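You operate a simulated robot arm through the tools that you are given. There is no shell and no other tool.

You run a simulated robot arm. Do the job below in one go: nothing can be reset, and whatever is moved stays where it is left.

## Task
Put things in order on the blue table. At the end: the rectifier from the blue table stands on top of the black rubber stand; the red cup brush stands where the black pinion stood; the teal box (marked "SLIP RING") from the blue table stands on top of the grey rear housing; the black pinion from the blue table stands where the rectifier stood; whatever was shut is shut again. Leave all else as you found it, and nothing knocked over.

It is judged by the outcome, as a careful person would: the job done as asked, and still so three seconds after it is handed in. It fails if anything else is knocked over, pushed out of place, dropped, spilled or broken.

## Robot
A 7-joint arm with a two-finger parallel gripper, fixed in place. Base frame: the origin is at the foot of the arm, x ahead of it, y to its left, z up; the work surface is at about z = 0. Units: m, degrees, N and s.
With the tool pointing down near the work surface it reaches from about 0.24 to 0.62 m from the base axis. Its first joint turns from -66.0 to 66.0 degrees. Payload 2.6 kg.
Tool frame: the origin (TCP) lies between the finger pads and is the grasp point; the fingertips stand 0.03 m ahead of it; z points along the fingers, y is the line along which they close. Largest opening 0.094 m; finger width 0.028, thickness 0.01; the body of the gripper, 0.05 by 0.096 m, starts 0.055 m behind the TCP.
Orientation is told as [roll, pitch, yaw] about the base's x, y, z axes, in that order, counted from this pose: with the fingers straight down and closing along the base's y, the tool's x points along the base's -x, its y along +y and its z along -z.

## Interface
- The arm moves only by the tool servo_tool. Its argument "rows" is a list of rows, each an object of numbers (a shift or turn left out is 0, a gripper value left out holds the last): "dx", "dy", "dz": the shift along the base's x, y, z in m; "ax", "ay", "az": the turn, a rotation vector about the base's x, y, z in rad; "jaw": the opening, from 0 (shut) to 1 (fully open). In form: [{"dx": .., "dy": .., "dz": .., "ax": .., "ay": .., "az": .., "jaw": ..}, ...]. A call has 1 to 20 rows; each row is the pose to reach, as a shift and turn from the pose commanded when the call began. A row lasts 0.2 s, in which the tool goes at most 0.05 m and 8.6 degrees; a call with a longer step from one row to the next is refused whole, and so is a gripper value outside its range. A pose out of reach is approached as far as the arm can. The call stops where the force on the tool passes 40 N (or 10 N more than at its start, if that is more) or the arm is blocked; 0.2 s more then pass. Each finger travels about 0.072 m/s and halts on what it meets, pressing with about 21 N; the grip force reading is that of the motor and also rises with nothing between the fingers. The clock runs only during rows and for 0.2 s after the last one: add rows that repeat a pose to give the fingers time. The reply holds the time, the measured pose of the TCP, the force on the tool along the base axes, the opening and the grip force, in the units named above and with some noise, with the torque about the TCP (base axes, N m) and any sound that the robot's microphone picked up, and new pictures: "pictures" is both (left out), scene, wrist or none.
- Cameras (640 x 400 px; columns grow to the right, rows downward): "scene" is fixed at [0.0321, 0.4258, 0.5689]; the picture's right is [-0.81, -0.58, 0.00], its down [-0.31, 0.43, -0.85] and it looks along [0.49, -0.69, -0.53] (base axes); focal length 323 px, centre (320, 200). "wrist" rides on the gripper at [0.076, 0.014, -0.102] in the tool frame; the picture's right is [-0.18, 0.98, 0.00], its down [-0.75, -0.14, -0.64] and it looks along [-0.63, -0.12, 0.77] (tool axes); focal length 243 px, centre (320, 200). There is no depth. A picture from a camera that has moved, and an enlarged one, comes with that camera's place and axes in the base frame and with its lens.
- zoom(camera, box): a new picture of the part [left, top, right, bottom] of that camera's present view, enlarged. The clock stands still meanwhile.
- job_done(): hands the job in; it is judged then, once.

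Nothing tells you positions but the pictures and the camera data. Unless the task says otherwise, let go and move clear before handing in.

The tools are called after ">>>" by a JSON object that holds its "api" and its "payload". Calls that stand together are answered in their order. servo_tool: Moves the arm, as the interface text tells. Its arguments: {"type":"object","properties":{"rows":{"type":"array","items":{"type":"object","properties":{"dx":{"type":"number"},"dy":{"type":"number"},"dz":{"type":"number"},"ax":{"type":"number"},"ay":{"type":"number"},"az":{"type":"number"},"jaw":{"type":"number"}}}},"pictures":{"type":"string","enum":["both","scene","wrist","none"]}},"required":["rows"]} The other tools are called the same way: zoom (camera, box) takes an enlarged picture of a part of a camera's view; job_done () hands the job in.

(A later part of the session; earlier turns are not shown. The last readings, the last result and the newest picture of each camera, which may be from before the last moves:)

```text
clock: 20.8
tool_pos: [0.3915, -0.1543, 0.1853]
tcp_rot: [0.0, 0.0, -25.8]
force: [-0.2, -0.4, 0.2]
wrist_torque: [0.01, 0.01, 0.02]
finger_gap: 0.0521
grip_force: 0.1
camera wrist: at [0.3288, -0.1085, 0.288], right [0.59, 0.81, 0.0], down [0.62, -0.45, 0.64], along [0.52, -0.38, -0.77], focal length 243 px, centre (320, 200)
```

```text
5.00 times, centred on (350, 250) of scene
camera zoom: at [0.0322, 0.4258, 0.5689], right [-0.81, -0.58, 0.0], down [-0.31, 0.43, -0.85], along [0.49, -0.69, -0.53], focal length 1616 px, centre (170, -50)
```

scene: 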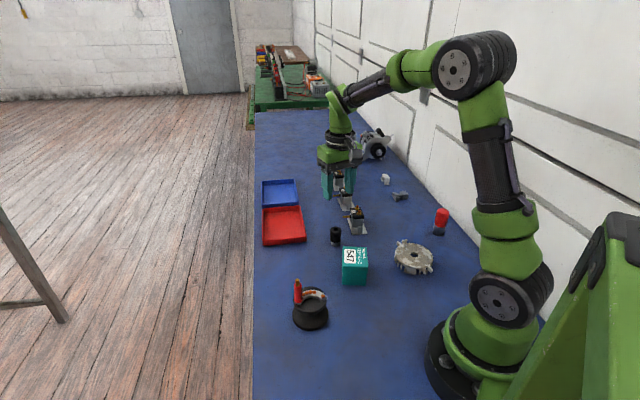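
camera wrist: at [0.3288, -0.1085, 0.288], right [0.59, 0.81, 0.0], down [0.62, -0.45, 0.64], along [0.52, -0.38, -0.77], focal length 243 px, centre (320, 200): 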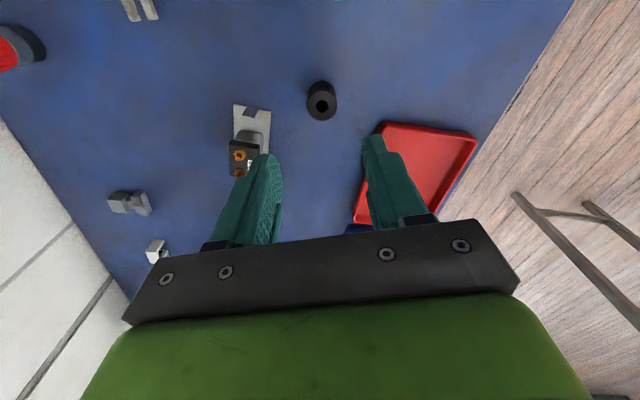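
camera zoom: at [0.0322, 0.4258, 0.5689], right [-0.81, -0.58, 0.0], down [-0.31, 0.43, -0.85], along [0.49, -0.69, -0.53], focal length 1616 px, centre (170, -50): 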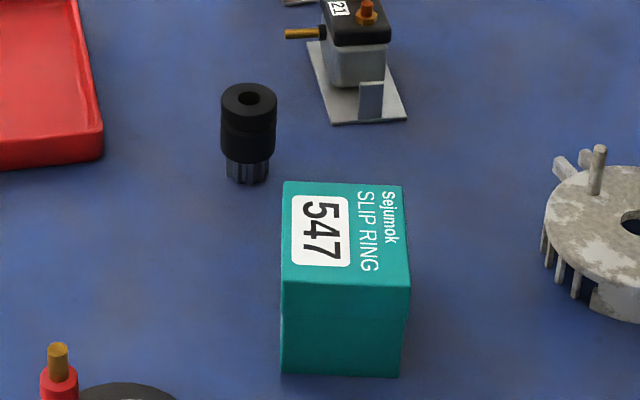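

The pinion (top at z≈0.05, near (0.394,-0.154)) is almost centred under the gripper. Descending and gripping.

>>> {"api": "servo_tool", "payload": {"rows": [{"dx": 0.002, "dy": 0.001, "dz": -0.04}, {"dx": 0.002, "dy": 0.001, "dz": -0.08}, {"dx": 0.002, "dy": 0.001, "dz": -0.105}, {"dx": 0.002, "dy": 0.001, "dz": -0.125}, {"dx": 0.002, "dy": 0.001, "dz": -0.138}, {"dx": 0.002, "dy": 0.001, "dz": -0.1436}, {"dx": 0.002, "dy": 0.001, "dz": -0.1436}]}}

>>> {"api": "zoom", "payload": {"camera": "wrist", "box": [220, 80, 420, 230]}}

>>> {"api": "zoom", "payload": {"camera": "scene", "box": [290, 190, 390, 290]}}

```text
clock: 22.4
tool_pos: [0.3947, -0.1528, 0.0406]
tcp_rot: [0.0, 0.0, -25.8]
force: [-0.2, 0.5, 0.1]
wrist_torque: [0.0, -0.02, -0.01]
finger_gap: 0.0517
grip_force: 0.1
camera wrist: at [0.3322, -0.1061, 0.1429], right [0.59, 0.81, 0.0], down [0.62, -0.45, 0.64], along [0.52, -0.38, -0.77], focal length 243 px, centre (320, 200)
```

scene: 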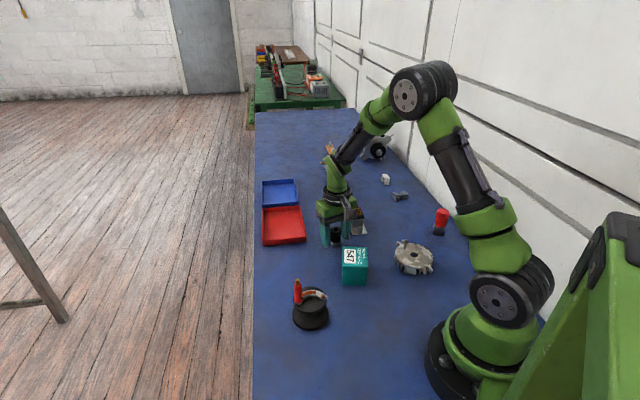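
wrist: 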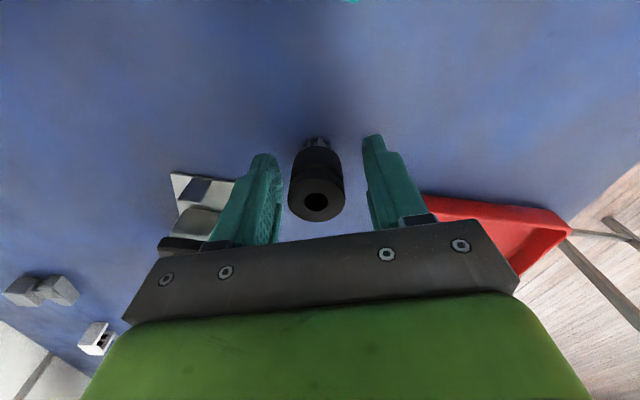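

```text
2.67 times, centred on (320, 155) of wrist
camera zoom: at [0.3322, -0.1061, 0.1429], right [0.59, 0.81, 0.0], down [0.62, -0.45, 0.64], along [0.52, -0.38, -0.77], focal length 647 px, centre (320, 320)
```

zoom: 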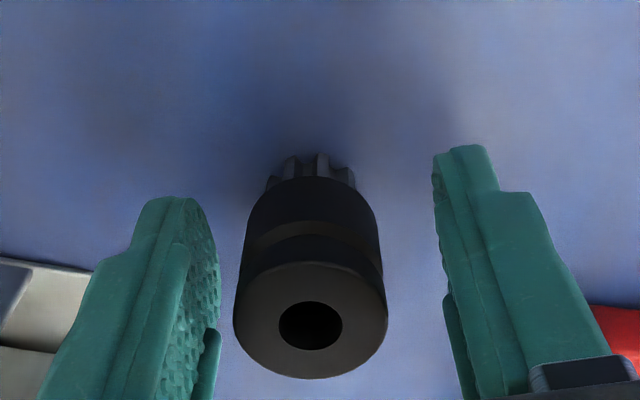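

```text
4.00 times, centred on (340, 240) of scene
camera zoom: at [0.0322, 0.4258, 0.5689], right [-0.81, -0.58, 0.0], down [-0.31, 0.43, -0.85], along [0.49, -0.69, -0.53], focal length 1293 px, centre (240, 40)
```

zoom: 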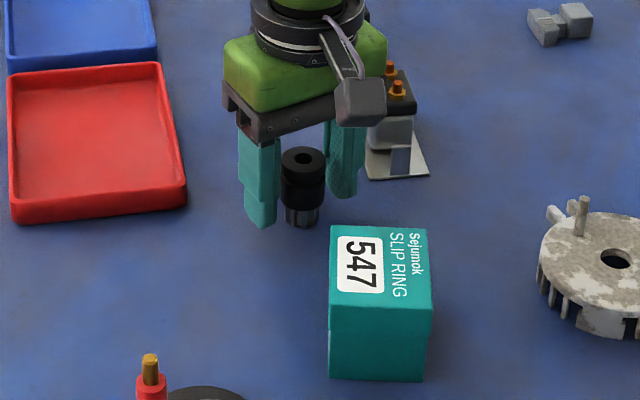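

The pinion sits ~2 mm left of centre, so I recentre and then close.

>>> {"api": "servo_tool", "payload": {"rows": [{"dx": -0.0014, "dy": -0.0019}, {"dx": -0.0014, "dy": -0.0019}, {"dx": -0.0014, "dy": -0.0019, "jaw": 0.42}, {"dx": -0.0014, "dy": -0.0019, "jaw": 0.3}, {"dx": -0.0014, "dy": -0.0019, "jaw": 0.0}, {"dx": -0.0014, "dy": -0.0019, "jaw": 0.0}, {"dx": -0.0014, "dy": -0.0019, "jaw": 0.0}]}}

>>> {"api": "zoom", "payload": {"camera": "wrist", "box": [220, 80, 420, 230]}}

```text
clock: 24.0
tool_pos: [0.3942, -0.1534, 0.0413]
tcp_rot: [0.1, 0.0, -25.8]
force: [-0.1, -1.5, 1.6]
wrist_torque: [-0.06, 0.04, -0.02]
finger_gap: 0.0293
grip_force: 20.5
camera wrist: at [0.3308, -0.1074, 0.1431], right [0.59, 0.81, 0.0], down [0.62, -0.45, 0.64], along [0.52, -0.38, -0.77], focal length 243 px, centre (320, 200)
```

scene: 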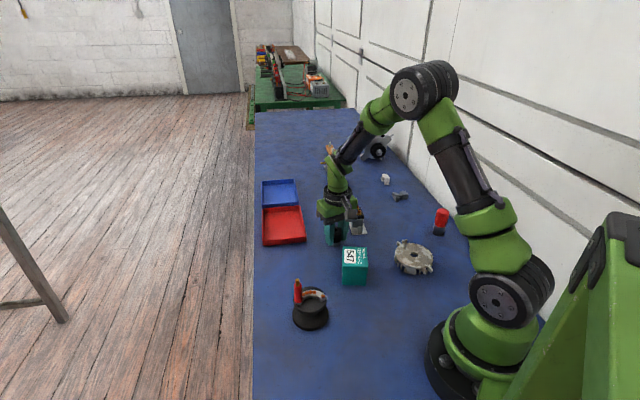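
wrist: 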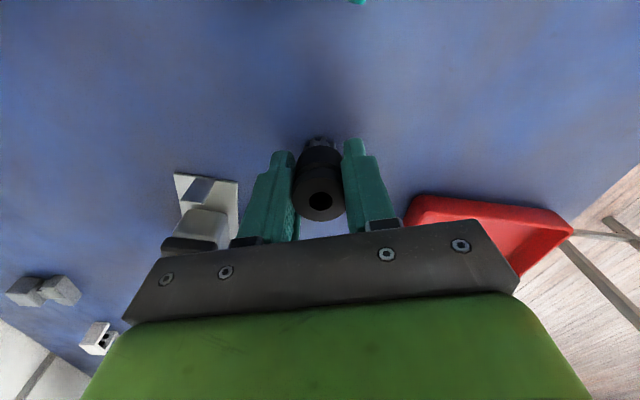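

```text
2.67 times, centred on (320, 155) of wrist
camera zoom: at [0.3308, -0.1074, 0.1431], right [0.59, 0.81, 0.0], down [0.62, -0.45, 0.64], along [0.52, -0.38, -0.77], focal length 647 px, centre (320, 320)
```

zoom: 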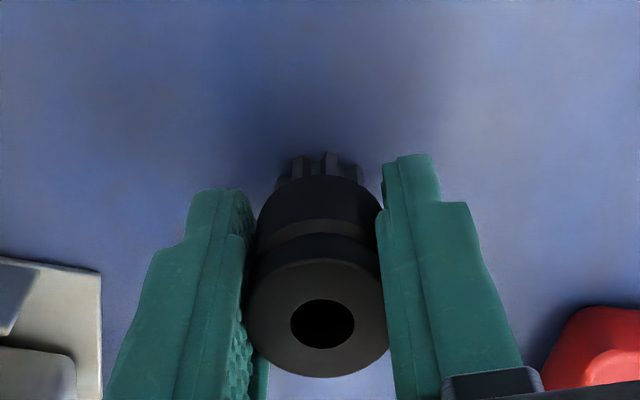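

Pinion gripped (29 mm). Lifting and carrying it to where the rectifier stood, stopping above for a look.

>>> {"api": "servo_tool", "payload": {"rows": [{"dz": 0.02}, {"dz": 0.06}, {"dz": 0.1}, {"dz": 0.14}, {"dx": -0.018, "dy": -0.035, "dz": 0.14, "az": -0.08}, {"dx": -0.036, "dy": -0.07, "dz": 0.14, "az": -0.16}, {"dx": -0.054, "dy": -0.105, "dz": 0.14, "az": -0.24}, {"dx": -0.072, "dy": -0.14, "dz": 0.14, "az": -0.32}, {"dx": -0.09, "dy": -0.175, "dz": 0.14, "az": -0.4}, {"dx": -0.108, "dy": -0.21, "dz": 0.14, "az": -0.5}, {"dx": -0.1251, "dy": -0.2459, "dz": 0.14, "az": -0.5}, {"dx": -0.1251, "dy": -0.2459, "dz": 0.14, "az": -0.5}]}}

>>> {"api": "zoom", "payload": {"camera": "wrist", "box": [200, 20, 440, 220]}}

>>> {"api": "zoom", "payload": {"camera": "scene", "box": [370, 130, 470, 240]}}

```text
clock: 26.6
tool_pos: [0.2691, -0.3998, 0.1835]
tcp_rot: [0.0, 0.0, -54.4]
force: [-0.3, 0.3, -1.0]
wrist_torque: [0.0, 0.0, 0.02]
finger_gap: 0.0294
grip_force: 21.0
camera wrist: at [0.235, -0.3297, 0.2847], right [0.91, 0.42, 0.0], down [0.32, -0.7, 0.64], along [0.27, -0.58, -0.77], focal length 243 px, centre (320, 200)
```

scene: 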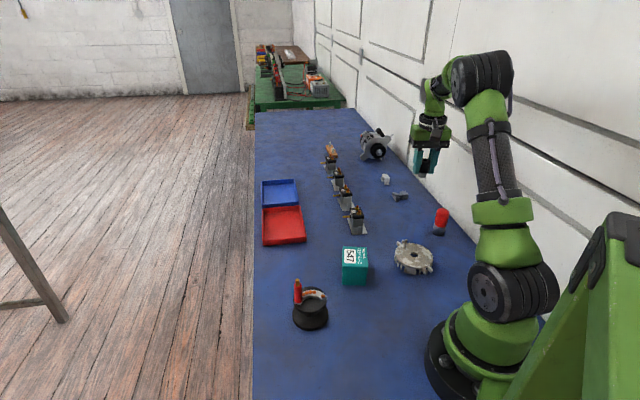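
wrist: 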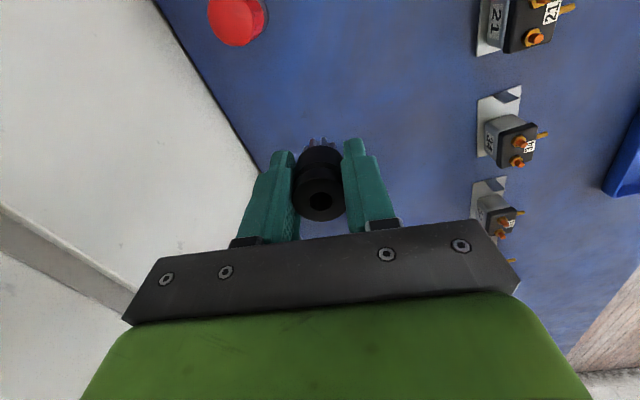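

```text
2.00 times, centred on (320, 120) of wrist
camera zoom: at [0.235, -0.3297, 0.2847], right [0.91, 0.42, 0.0], down [0.32, -0.7, 0.64], along [0.27, -0.58, -0.77], focal length 485 px, centre (320, 360)
```

zoom: 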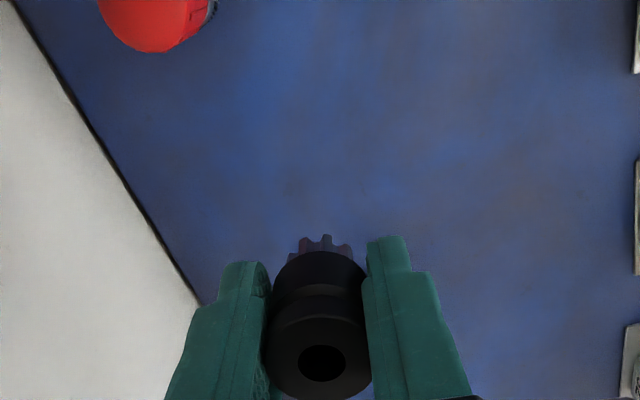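

```text
3.64 times, centred on (420, 185) of scene
camera zoom: at [0.0322, 0.4258, 0.5689], right [-0.81, -0.58, 0.0], down [-0.31, 0.43, -0.85], along [0.49, -0.69, -0.53], focal length 1176 px, centre (-44, 254)
```

zoom: 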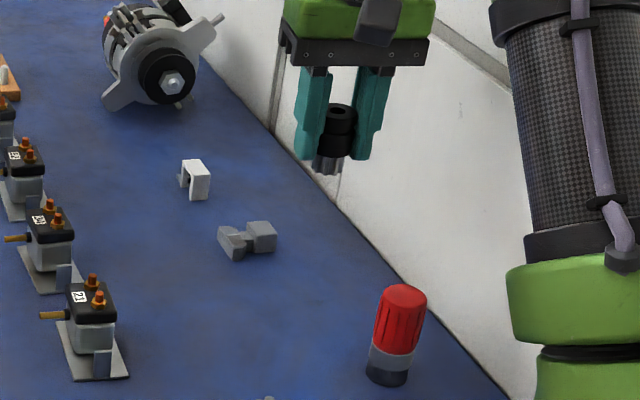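

The spot is clear. Lowering the pinion.

>>> {"api": "servo_tool", "payload": {"rows": [{"dz": -0.04}, {"dz": -0.08}, {"dz": -0.11}, {"dz": -0.125}, {"dz": -0.134}, {"dz": -0.138}, {"dz": -0.139}, {"dz": -0.139}], "pictures": "none"}}

>>> {"api": "zoom", "payload": {"camera": "scene", "box": [370, 150, 470, 250]}}

```text
clock: 28.4
tool_pos: [0.2676, -0.3992, 0.0432]
tcp_rot: [0.0, 0.1, -54.4]
force: [-0.1, -0.9, -2.3]
wrist_torque: [0.02, 0.0, 0.03]
finger_gap: 0.0295
grip_force: 21.3
```

```text
4.00 times, centred on (420, 200) of scene
camera zoom: at [0.0322, 0.4258, 0.5689], right [-0.81, -0.58, 0.0], down [-0.31, 0.43, -0.85], along [0.49, -0.69, -0.53], focal length 1293 px, centre (-80, 200)
```

zoom: 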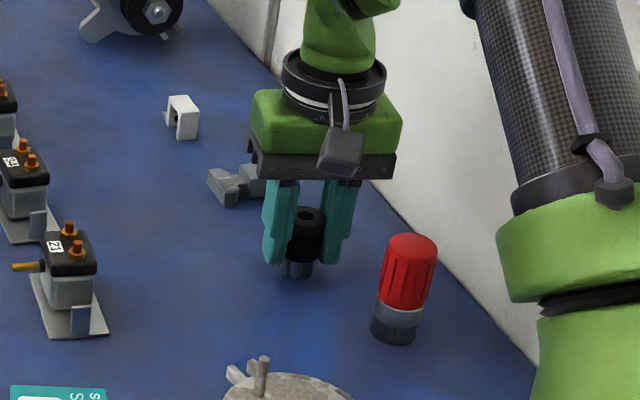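

>>> {"api": "servo_tool", "payload": {"rows": [{"dz": -0.001}, {"dz": -0.0015}, {"dz": -0.0015}], "pictures": "none"}}

```text
clock: 29.2
tool_pos: [0.2675, -0.3987, 0.0412]
tcp_rot: [0.0, -0.1, -54.4]
force: [-0.2, 3.1, 8.2]
wrist_torque: [0.14, 0.14, -0.07]
finger_gap: 0.0292
grip_force: 21.6
```

Contact felt. I release it and rise.

>>> {"api": "servo_tool", "payload": {"rows": [{"dz": 0.0005}, {"dz": 0.0005, "jaw": 0.4}, {"dz": 0.0005, "jaw": 0.5}, {"dz": 0.0005, "jaw": 0.5}, {"dz": 0.01}, {"dz": 0.04}, {"dz": 0.08}, {"dz": 0.12}, {"dz": 0.15}, {"dz": 0.15}]}}

>>> {"api": "zoom", "payload": {"camera": "scene", "box": [370, 150, 470, 250]}}

>>> {"api": "zoom", "payload": {"camera": "wrist", "box": [160, 0, 400, 200]}}

```text
clock: 31.4
tool_pos: [0.271, -0.3999, 0.1906]
tcp_rot: [0.0, 0.1, -54.5]
force: [-0.4, -0.6, 0.1]
wrist_torque: [-0.02, 0.01, -0.05]
finger_gap: 0.047
grip_force: 0.0
camera wrist: at [0.2377, -0.3294, 0.2927], right [0.91, 0.42, 0.0], down [0.32, -0.69, 0.64], along [0.27, -0.58, -0.77], focal length 243 px, centre (320, 200)
```

scene: 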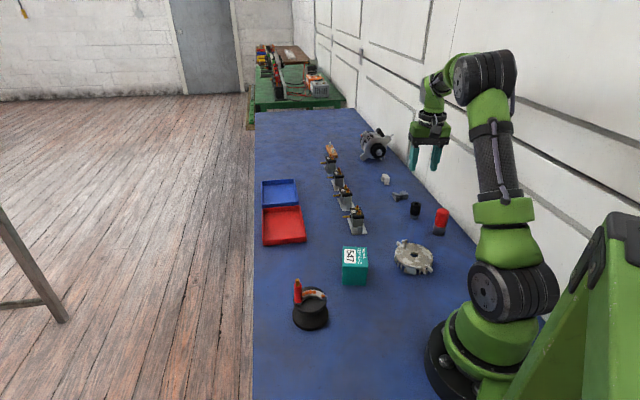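
wrist: 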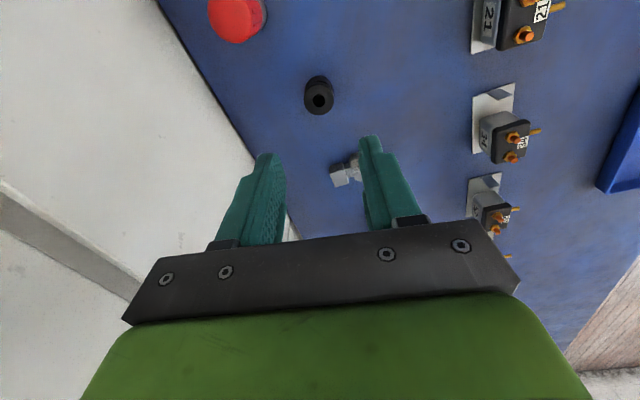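

```text
4.00 times, centred on (420, 200) of scene
camera zoom: at [0.0321, 0.4258, 0.5689], right [-0.81, -0.58, 0.0], down [-0.31, 0.43, -0.85], along [0.49, -0.69, -0.53], focal length 1293 px, centre (-80, 200)
```

zoom: 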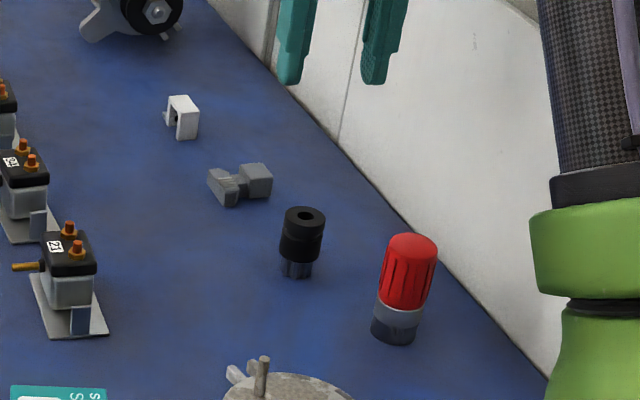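

```text
2.00 times, centred on (280, 100) of wrist
camera zoom: at [0.2377, -0.3294, 0.2927], right [0.91, 0.42, 0.0], down [0.32, -0.69, 0.64], along [0.27, -0.58, -0.77], focal length 485 px, centre (400, 400)
```

zoom: 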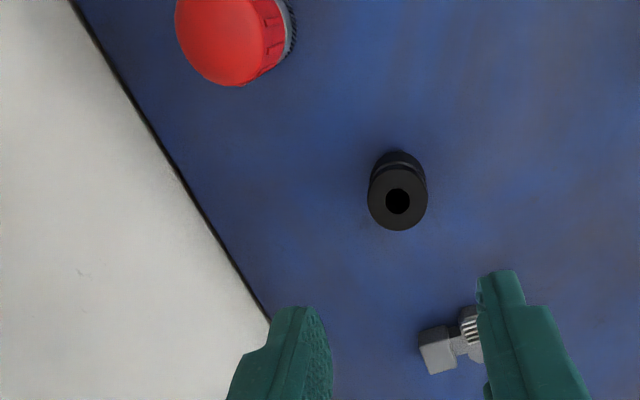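

The pinion stands upright at the rectifier's old spot. Next I move above the red cup brush near (0.183,-0.372).

>>> {"api": "servo_tool", "payload": {"rows": [{"dx": -0.03, "dy": 0.009, "dz": 0.01}, {"dx": -0.06, "dy": 0.018, "dz": 0.01}, {"dx": -0.0836, "dy": 0.0268, "dz": 0.01, "jaw": 0.65}, {"dx": -0.0836, "dy": 0.0268, "dz": 0.01}, {"dx": -0.0836, "dy": 0.0268, "dz": 0.01}]}}

>>> {"api": "zoom", "payload": {"camera": "wrist", "box": [200, 0, 440, 200]}}

```text
clock: 32.6
tool_pos: [0.1859, -0.3731, 0.2014]
tcp_rot: [0.1, -0.1, -54.4]
force: [0.4, -0.3, -0.5]
wrist_torque: [-0.01, 0.01, -0.01]
finger_gap: 0.0611
grip_force: 0.0
camera wrist: at [0.1535, -0.3027, 0.3032], right [0.91, 0.42, 0.0], down [0.32, -0.69, 0.64], along [0.27, -0.58, -0.77], focal length 243 px, centre (320, 200)
```

scene: 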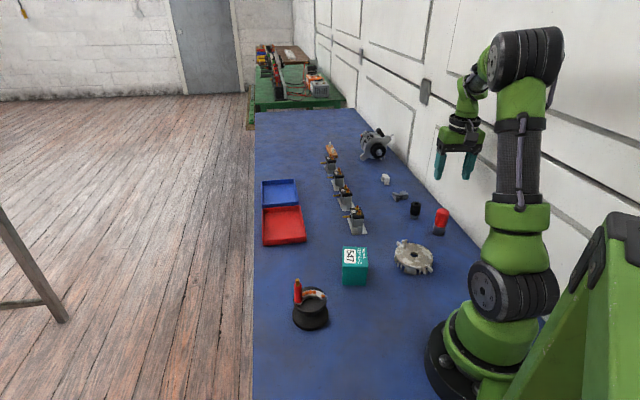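
wrist: 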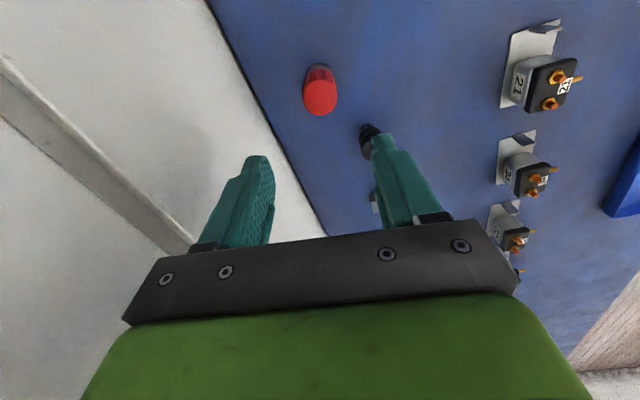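

```text
2.00 times, centred on (320, 100) of wrist
camera zoom: at [0.1535, -0.3027, 0.3032], right [0.91, 0.42, 0.0], down [0.32, -0.69, 0.64], along [0.27, -0.58, -0.77], focal length 485 px, centre (320, 400)
```

zoom: 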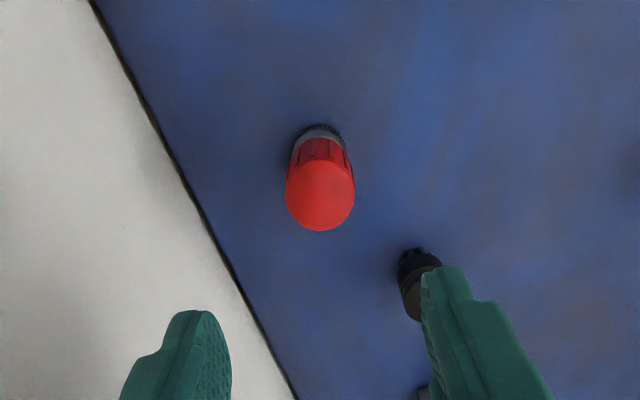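

The brush is laterally centred and ~5 mm short along the other axis. I correct that and descend around it.

>>> {"api": "servo_tool", "payload": {"rows": [{"dx": -0.0022, "dy": 0.0048, "dz": -0.03}, {"dx": -0.0022, "dy": 0.0048, "dz": -0.06}, {"dx": -0.0022, "dy": 0.0048, "dz": -0.09}, {"dx": -0.0022, "dy": 0.0048, "dz": -0.12}, {"dx": -0.0022, "dy": 0.0048, "dz": -0.14}, {"dx": -0.0022, "dy": 0.0048, "dz": -0.15}, {"dx": -0.0022, "dy": 0.0048, "dz": -0.15}]}}

>>> {"api": "zoom", "payload": {"camera": "wrist", "box": [220, 80, 420, 230]}}

>>> {"api": "zoom", "payload": {"camera": "scene", "box": [390, 150, 490, 250]}}

```text
clock: 34.2
tool_pos: [0.1814, -0.3661, 0.0519]
tcp_rot: [0.0, 0.1, -54.3]
force: [-0.3, 0.1, -0.4]
wrist_torque: [0.02, 0.01, 0.0]
finger_gap: 0.0611
grip_force: 0.0
camera wrist: at [0.148, -0.2958, 0.1534], right [0.91, 0.42, 0.0], down [0.32, -0.7, 0.64], along [0.27, -0.58, -0.77], focal length 243 px, centre (320, 200)
```

scene: 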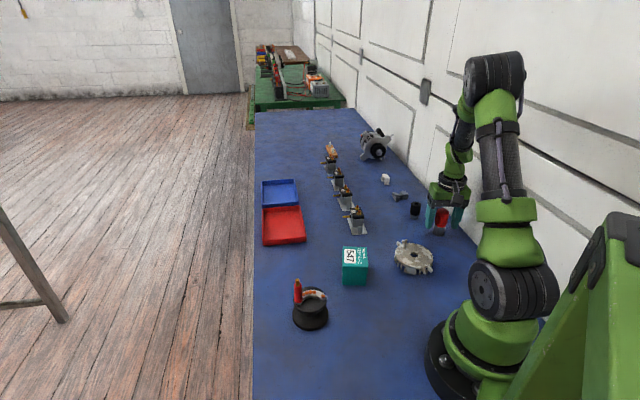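
wrist: 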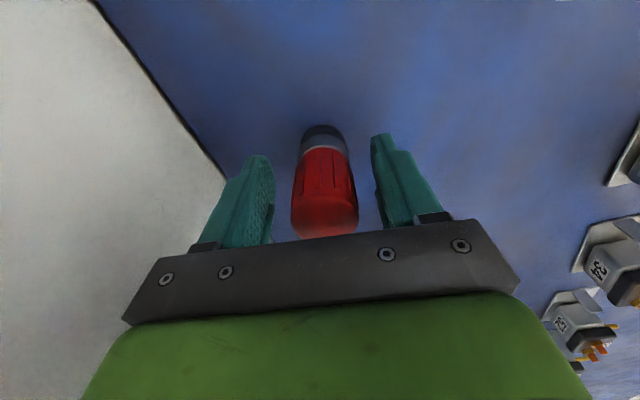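

```text
2.67 times, centred on (320, 155) of wrist
camera zoom: at [0.148, -0.2958, 0.1534], right [0.91, 0.42, 0.0], down [0.32, -0.7, 0.64], along [0.27, -0.58, -0.77], focal length 647 px, centre (320, 320)
```

zoom: 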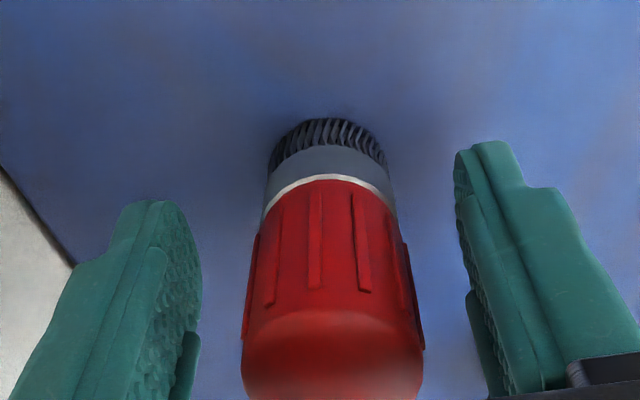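

```text
4.00 times, centred on (440, 200) of scene
camera zoom: at [0.0322, 0.4258, 0.5689], right [-0.81, -0.58, 0.0], down [-0.31, 0.43, -0.85], along [0.49, -0.69, -0.53], focal length 1293 px, centre (-160, 200)
```

zoom: 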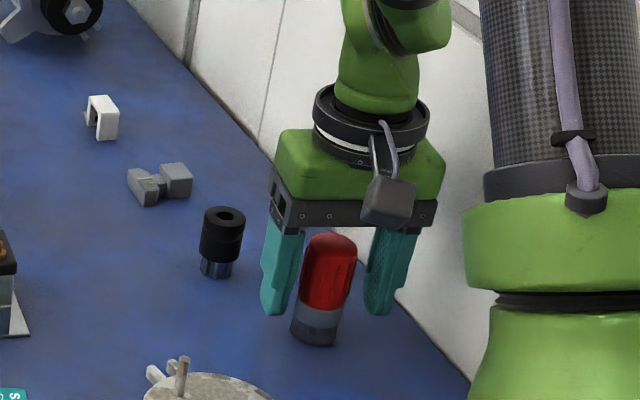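

Brush is ~2 mm right of centre, so I recentre and close.

>>> {"api": "servo_tool", "payload": {"rows": [{"dx": 0.0018, "dy": 0.0009}, {"dx": 0.0018, "dy": 0.0009}, {"dx": 0.0018, "dy": 0.0009, "jaw": 0.5}, {"dx": 0.0018, "dy": 0.0009, "jaw": 0.4}, {"dx": 0.0018, "dy": 0.0009, "jaw": 0.0}, {"dx": 0.0018, "dy": 0.0009, "jaw": 0.0}, {"dx": 0.0018, "dy": 0.0009, "jaw": 0.0}], "pictures": "scene"}}

>>> {"api": "zoom", "payload": {"camera": "wrist", "box": [220, 80, 420, 230]}}

```text
clock: 35.8
tool_pos: [0.1833, -0.3661, 0.0511]
tcp_rot: [-0.1, 0.0, -54.4]
force: [0.8, -0.1, 0.0]
wrist_torque: [0.0, -0.02, -0.02]
finger_gap: 0.0313
grip_force: 20.9
```

scene: 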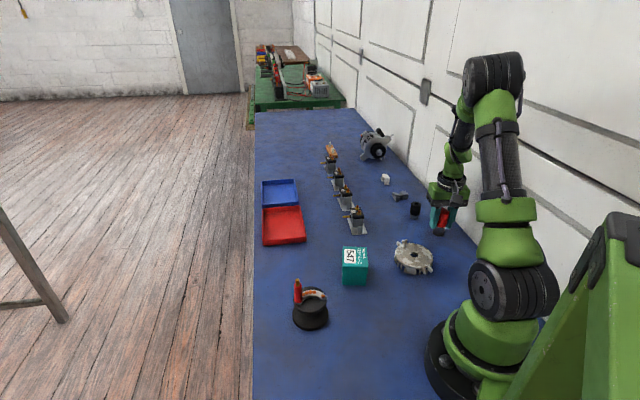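

```text
2.67 times, centred on (320, 155) of wrist
camera zoom: at [0.15, -0.2956, 0.153], right [0.91, 0.42, 0.0], down [0.32, -0.69, 0.64], along [0.27, -0.58, -0.77], focal length 647 px, centre (320, 320)
```

zoom: 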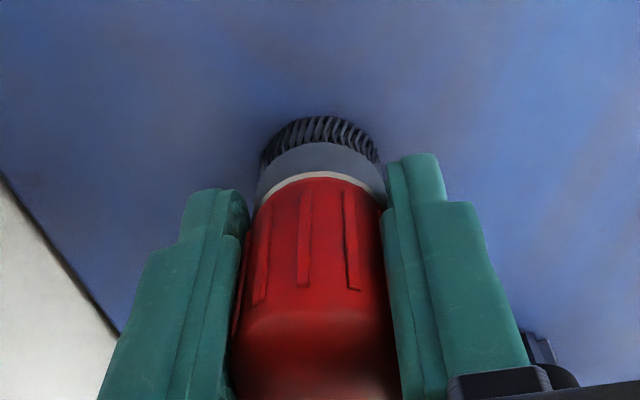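

Brush gripped. Lifting and carrying it to the pinion's old spot.

>>> {"api": "servo_tool", "payload": {"rows": [{"dz": 0.02}, {"dz": 0.06}, {"dz": 0.1}, {"dz": 0.14}, {"dx": 0.029, "dy": 0.03, "dz": 0.15, "az": 0.07}, {"dx": 0.058, "dy": 0.06, "dz": 0.15, "az": 0.14}, {"dx": 0.087, "dy": 0.09, "dz": 0.15, "az": 0.21}, {"dx": 0.116, "dy": 0.12, "dz": 0.15, "az": 0.28}, {"dx": 0.145, "dy": 0.15, "dz": 0.15, "az": 0.36}, {"dx": 0.175, "dy": 0.18, "dz": 0.15, "az": 0.43}, {"dx": 0.2, "dy": 0.205, "dz": 0.15, "az": 0.5}, {"dx": 0.2091, "dy": 0.2133, "dz": 0.15, "az": 0.5}, {"dx": 0.2091, "dy": 0.2133, "dz": 0.15, "az": 0.5}]}}

>>> {"api": "zoom", "payload": {"camera": "wrist", "box": [200, 20, 440, 220]}}

>>> {"api": "zoom", "payload": {"camera": "scene", "box": [290, 140, 400, 250]}}

```text
clock: 38.6
tool_pos: [0.3922, -0.1527, 0.2035]
tcp_rot: [0.1, 0.0, -25.7]
force: [-0.4, -0.2, -1.5]
wrist_torque: [0.01, -0.01, 0.02]
finger_gap: 0.0315
grip_force: 20.8
camera wrist: at [0.3295, -0.1068, 0.3059], right [0.59, 0.81, 0.0], down [0.62, -0.45, 0.64], along [0.52, -0.38, -0.77], focal length 243 px, centre (320, 200)
```

scene: 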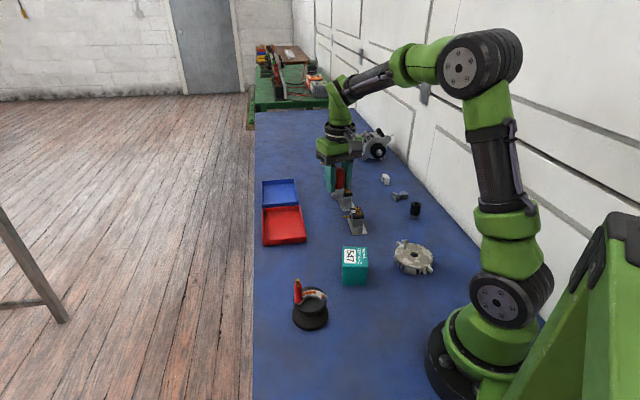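
wrist: 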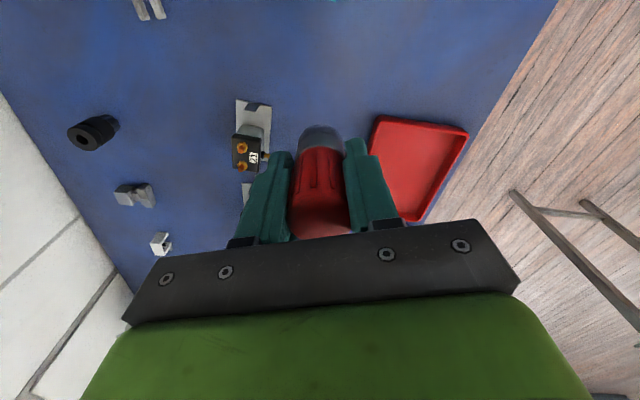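

```text
2.00 times, centred on (320, 120) of wrist
camera zoom: at [0.3295, -0.1068, 0.3059], right [0.59, 0.81, 0.0], down [0.62, -0.45, 0.64], along [0.52, -0.38, -0.77], focal length 485 px, centre (320, 360)
```

zoom: 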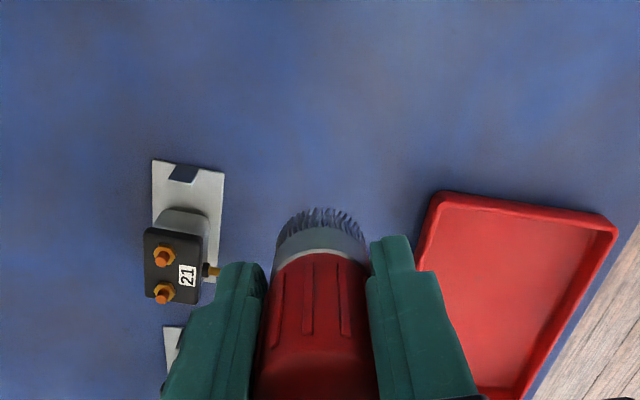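

```text
3.64 times, centred on (345, 195) of scene
camera zoom: at [0.0322, 0.4258, 0.5689], right [-0.81, -0.58, 0.0], down [-0.31, 0.43, -0.85], along [0.49, -0.69, -0.53], focal length 1176 px, centre (229, 218)
```

zoom: 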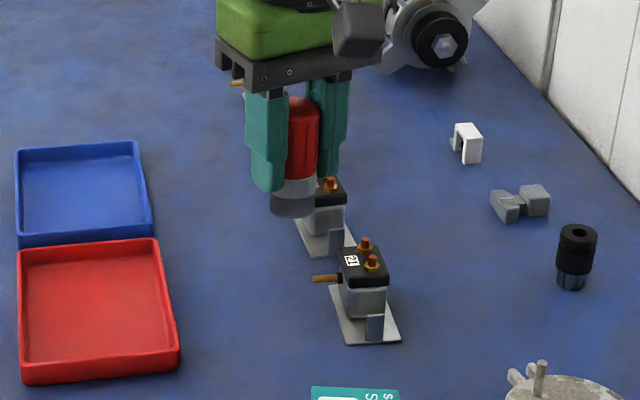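

It's above the spot, clear of the solenoid and tray. Lowering.

>>> {"api": "servo_tool", "payload": {"rows": [{"dz": -0.04}, {"dz": -0.08}, {"dz": -0.11}, {"dz": -0.13}, {"dz": -0.143}, {"dz": -0.149}, {"dz": -0.149}], "pictures": "none"}}

>>> {"api": "zoom", "payload": {"camera": "scene", "box": [290, 170, 400, 280]}}

>>> {"api": "servo_tool", "payload": {"rows": [{"dz": -0.001}, {"dz": -0.002}, {"dz": -0.002}], "pictures": "none"}}

```text
clock: 40.2
tool_pos: [0.3919, -0.1543, 0.0516]
tcp_rot: [0.0, 0.0, -25.8]
force: [0.7, -0.3, -1.0]
wrist_torque: [-0.01, -0.01, -0.02]
finger_gap: 0.0315
grip_force: 21.5
```

```text
3.64 times, centred on (345, 225) of scene
camera zoom: at [0.0322, 0.4258, 0.5689], right [-0.81, -0.58, 0.0], down [-0.31, 0.43, -0.85], along [0.49, -0.69, -0.53], focal length 1176 px, centre (229, 109)
```

zoom: 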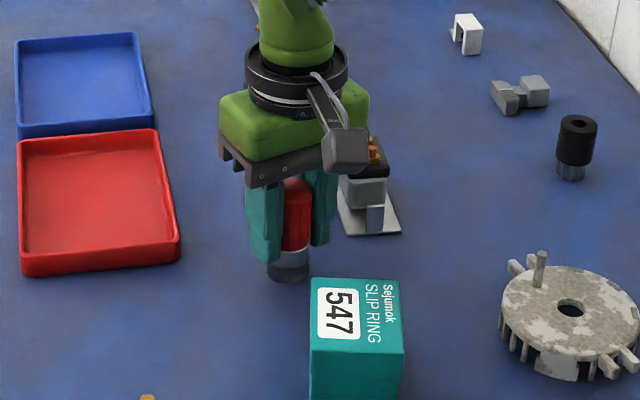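

```text
clock: 41.0
tool_pos: [0.3941, -0.1551, 0.0518]
tcp_rot: [0.0, -0.2, -25.8]
force: [-2.0, 0.6, 14.4]
wrist_torque: [0.0, -0.15, 0.08]
finger_gap: 0.0316
grip_force: 20.9
```

Contact. Easing off, releasing and rising.

>>> {"api": "servo_tool", "payload": {"rows": [{"dz": 0.001}, {"dz": 0.001, "jaw": 0.42}, {"dz": 0.001, "jaw": 0.5}, {"dz": 0.001, "jaw": 0.5}, {"dz": 0.01}, {"dz": 0.04}, {"dz": 0.08}, {"dz": 0.12}, {"dz": 0.16}, {"dz": 0.16}]}}

>>> {"api": "zoom", "payload": {"camera": "scene", "box": [290, 190, 400, 300]}}

```text
clock: 43.2
tool_pos: [0.3921, -0.1509, 0.2108]
tcp_rot: [0.0, 0.1, -25.6]
force: [0.9, -0.5, -0.4]
wrist_torque: [-0.03, -0.03, 0.0]
finger_gap: 0.0472
grip_force: 0.0
camera wrist: at [0.3288, -0.1046, 0.3128], right [0.59, 0.81, 0.0], down [0.62, -0.45, 0.64], along [0.52, -0.38, -0.77], focal length 243 px, centre (320, 200)
```

scene: 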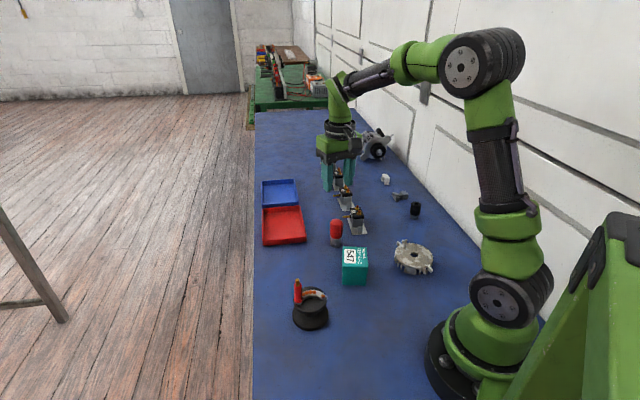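
wrist: 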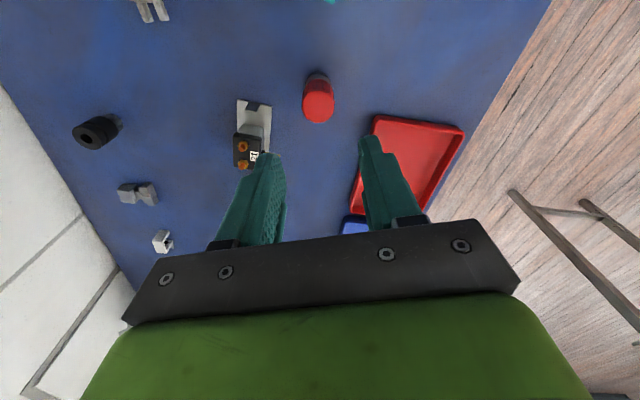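

```text
3.64 times, centred on (345, 245) of scene
camera zoom: at [0.0321, 0.4258, 0.5689], right [-0.81, -0.58, 0.0], down [-0.31, 0.43, -0.85], along [0.49, -0.69, -0.53], focal length 1176 px, centre (229, 36)
```

zoom: 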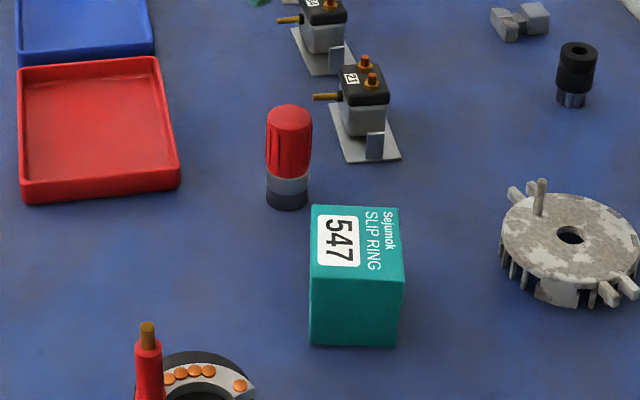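

The brush stands at the pinion's old place. Now I move over the teal box with yaw ≈33° (closing along its long side) and inspect its lid.

>>> {"api": "servo_tool", "payload": {"rows": [{"dx": -0.012, "dy": 0.008, "az": 0.13}, {"dx": -0.024, "dy": 0.017, "az": 0.26}, {"dx": -0.036, "dy": 0.026, "az": 0.39}, {"dx": -0.048, "dy": 0.034, "az": 0.52}, {"dx": -0.06, "dy": 0.042, "az": 0.65}, {"dx": -0.072, "dy": 0.05, "az": 0.78}, {"dx": -0.084, "dy": 0.058, "az": 0.91}, {"dx": -0.0947, "dy": 0.067, "az": 1.025, "jaw": 1.0}, {"dx": -0.0947, "dy": 0.067, "az": 1.025, "jaw": 1.0}, {"dx": -0.0947, "dy": 0.067, "az": 1.025, "jaw": 1.0}]}}

>>> {"api": "zoom", "payload": {"camera": "wrist", "box": [200, 0, 440, 200]}}

>>> {"api": "zoom", "payload": {"camera": "scene", "box": [330, 235, 390, 295]}}

```text
clock: 45.4
tool_pos: [0.2987, -0.0863, 0.2109]
tcp_rot: [0.0, 0.0, 33.1]
force: [0.5, 0.6, 1.0]
wrist_torque: [0.02, 0.04, -0.02]
finger_gap: 0.0939
grip_force: 0.1
camera wrist: at [0.2267, -0.1151, 0.3117], right [-0.38, 0.92, 0.0], down [0.71, 0.29, 0.64], along [0.59, 0.24, -0.77], focal length 243 px, centre (320, 200)
```

scene: 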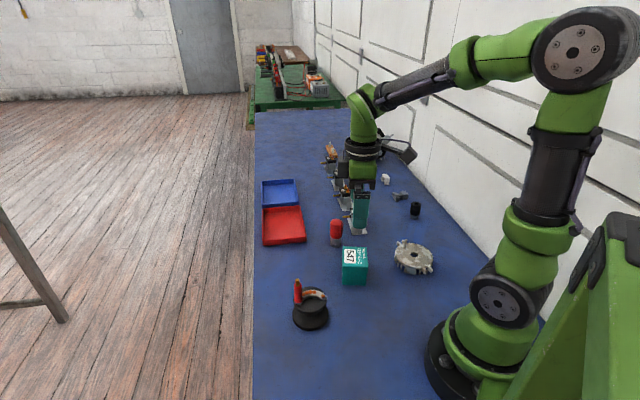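
wrist: 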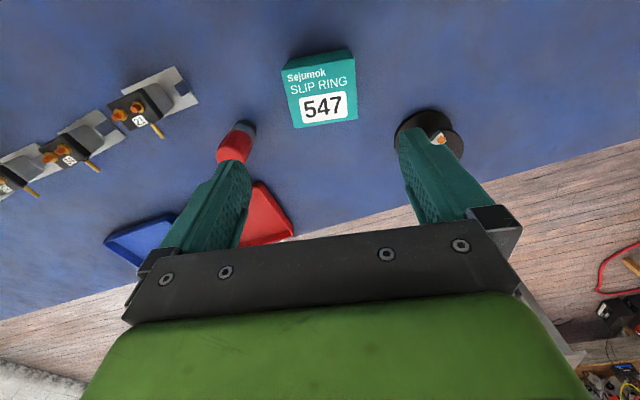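

```text
2.00 times, centred on (320, 100) of wrist
camera zoom: at [0.2267, -0.1151, 0.3117], right [-0.38, 0.92, 0.0], down [0.71, 0.29, 0.64], along [0.59, 0.24, -0.77], focal length 485 px, centre (320, 400)
```

zoom: 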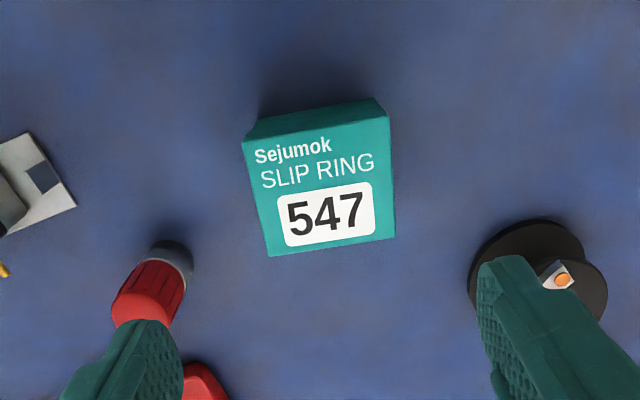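

```text
6.67 times, centred on (360, 265) of scene
camera zoom: at [0.0321, 0.4258, 0.5689], right [-0.81, -0.58, 0.0], down [-0.31, 0.43, -0.85], along [0.49, -0.69, -0.53], focal length 2155 px, centre (53, -233)
```

zoom: 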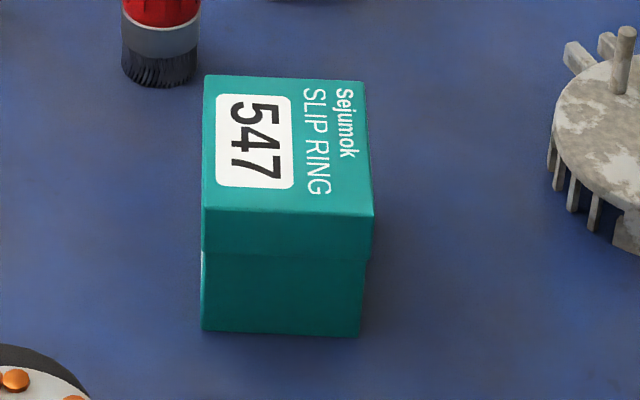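

The box has a lid (seam at ~z 0.036) slightly wider than its base. I align to the box (long axis ≈121°) and descend to just above it for a check.

>>> {"api": "servo_tool", "payload": {"rows": [{"dx": -0.003, "dy": 0.001, "dz": -0.04, "az": -0.033}, {"dx": -0.003, "dy": 0.001, "dz": -0.08, "az": -0.033}, {"dx": -0.003, "dy": 0.001, "dz": -0.108, "az": -0.033}, {"dx": -0.003, "dy": 0.001, "dz": -0.108, "az": -0.033}]}}

>>> {"api": "zoom", "payload": {"camera": "wrist", "box": [200, 40, 440, 240]}}

>>> {"api": "zoom", "payload": {"camera": "scene", "box": [310, 205, 410, 305]}}

```text
clock: 46.4
tool_pos: [0.295, -0.0825, 0.1013]
tcp_rot: [0.0, 0.0, 31.1]
force: [-0.3, -0.2, 0.4]
wrist_torque: [-0.01, 0.0, 0.01]
finger_gap: 0.0941
grip_force: 0.2
camera wrist: at [0.2212, -0.109, 0.2027], right [-0.35, 0.94, 0.0], down [0.72, 0.27, 0.64], along [0.6, 0.22, -0.77], focal length 243 px, centre (320, 200)
```

scene: 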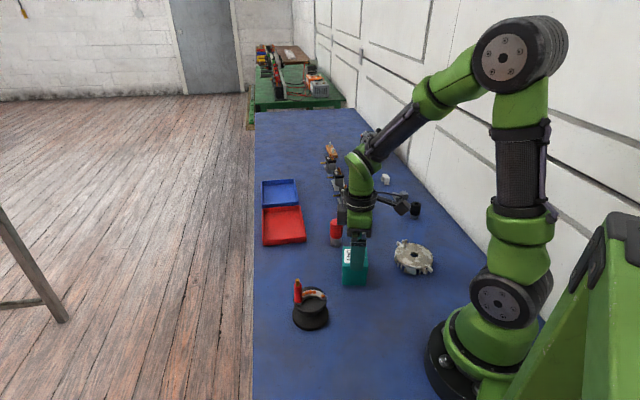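
wrist: 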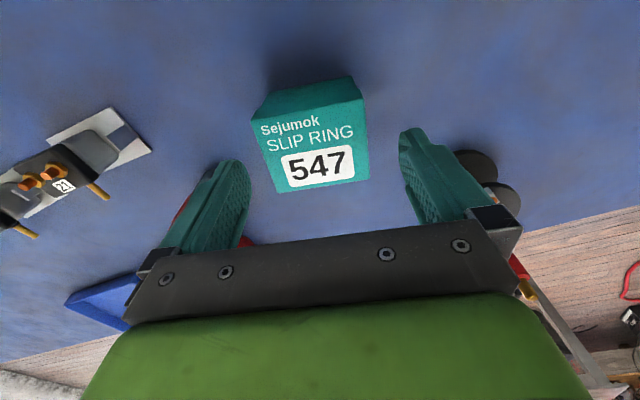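

```text
2.00 times, centred on (320, 140) of wrist
camera zoom: at [0.2212, -0.109, 0.2027], right [-0.35, 0.94, 0.0], down [0.72, 0.27, 0.64], along [0.6, 0.22, -0.77], focal length 485 px, centre (320, 320)
```

zoom: 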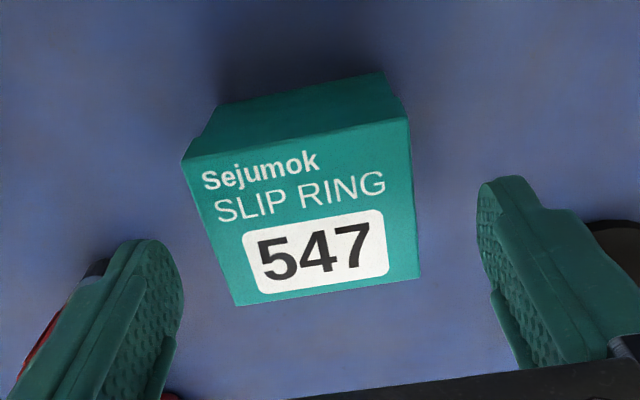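

```text
4.00 times, centred on (360, 255) of scene
camera zoom: at [0.0322, 0.4258, 0.5689], right [-0.81, -0.58, 0.0], down [-0.31, 0.43, -0.85], along [0.49, -0.69, -0.53], focal length 1293 px, centre (160, -20)
```

zoom: 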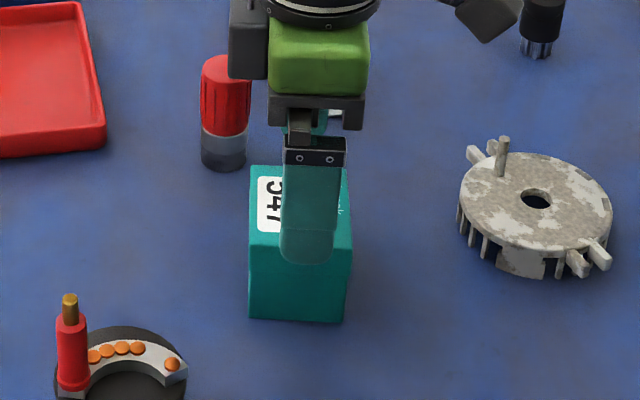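

Alignment is good, with about 2 mm of correction needed. I descend fully so the pads span both lid and base, then close gently.

>>> {"api": "servo_tool", "payload": {"rows": [{"dx": 0.0017, "dy": -0.0012, "dz": -0.015}, {"dx": 0.0017, "dy": -0.0012, "dz": -0.035}, {"dx": 0.0017, "dy": -0.0012, "dz": -0.052}, {"dx": 0.0017, "dy": -0.0012, "dz": -0.062}, {"dx": 0.0017, "dy": -0.0012, "dz": -0.0655}, {"dx": 0.0017, "dy": -0.0012, "dz": -0.0655, "jaw": 0.88}, {"dx": 0.0017, "dy": -0.0012, "dz": -0.0655, "jaw": 0.8}, {"dx": 0.0017, "dy": -0.0012, "dz": -0.0655, "jaw": 0.74}, {"dx": 0.0017, "dy": -0.0012, "dz": -0.0655, "jaw": 0.6}, {"dx": 0.0017, "dy": -0.0012, "dz": -0.0655, "jaw": 0.6}]}}

>>> {"api": "zoom", "payload": {"camera": "wrist", "box": [200, 60, 440, 260]}}

>>> {"api": "zoom", "payload": {"camera": "scene", "box": [310, 205, 410, 305]}}

```text
clock: 48.6
tool_pos: [0.2964, -0.0852, 0.0361]
tcp_rot: [0.1, 0.0, 31.1]
force: [0.3, -0.1, 0.8]
wrist_torque: [-0.01, -0.01, 0.01]
finger_gap: 0.074
grip_force: 21.0
camera wrist: at [0.2235, -0.1118, 0.138], right [-0.35, 0.94, 0.0], down [0.72, 0.27, 0.64], along [0.6, 0.22, -0.77], focal length 243 px, centre (320, 200)
```

scene: 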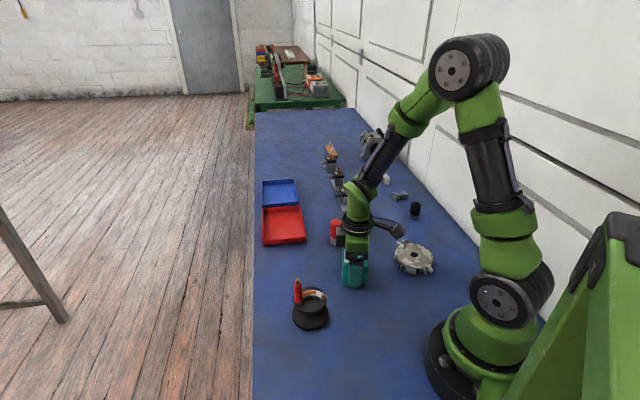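
wrist: 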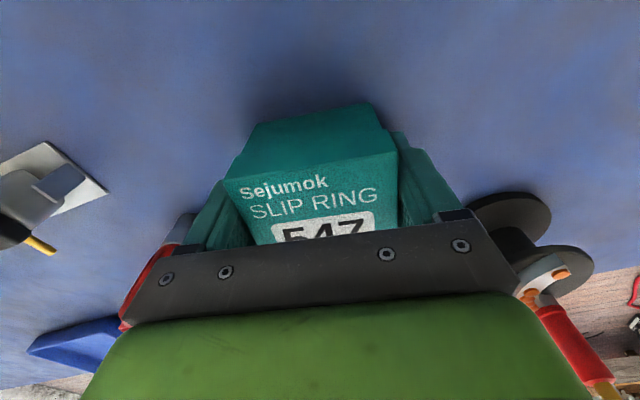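

```text
2.00 times, centred on (320, 160) of wrist
camera zoom: at [0.2235, -0.1118, 0.138], right [-0.35, 0.94, 0.0], down [0.72, 0.27, 0.64], along [0.6, 0.22, -0.77], focal length 485 px, centre (320, 280)
```

zoom: 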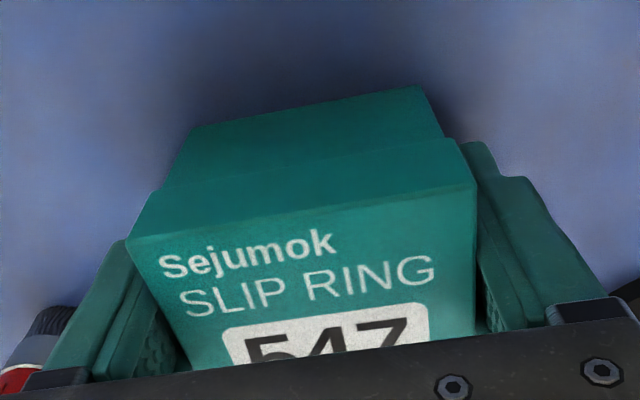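

```text
4.00 times, centred on (360, 255) of scene
camera zoom: at [0.0322, 0.4258, 0.5689], right [-0.81, -0.58, 0.0], down [-0.31, 0.43, -0.85], along [0.49, -0.69, -0.53], focal length 1293 px, centre (160, -20)
```

zoom: 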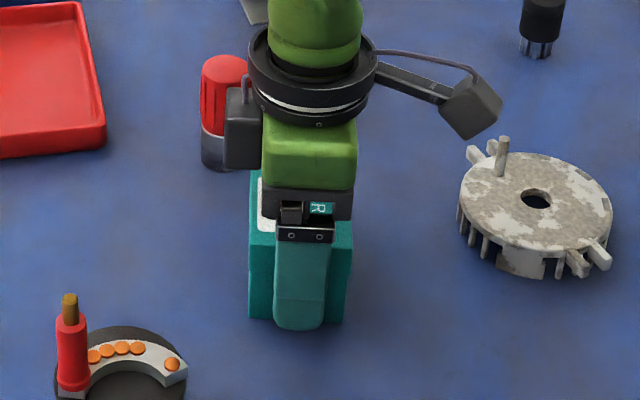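

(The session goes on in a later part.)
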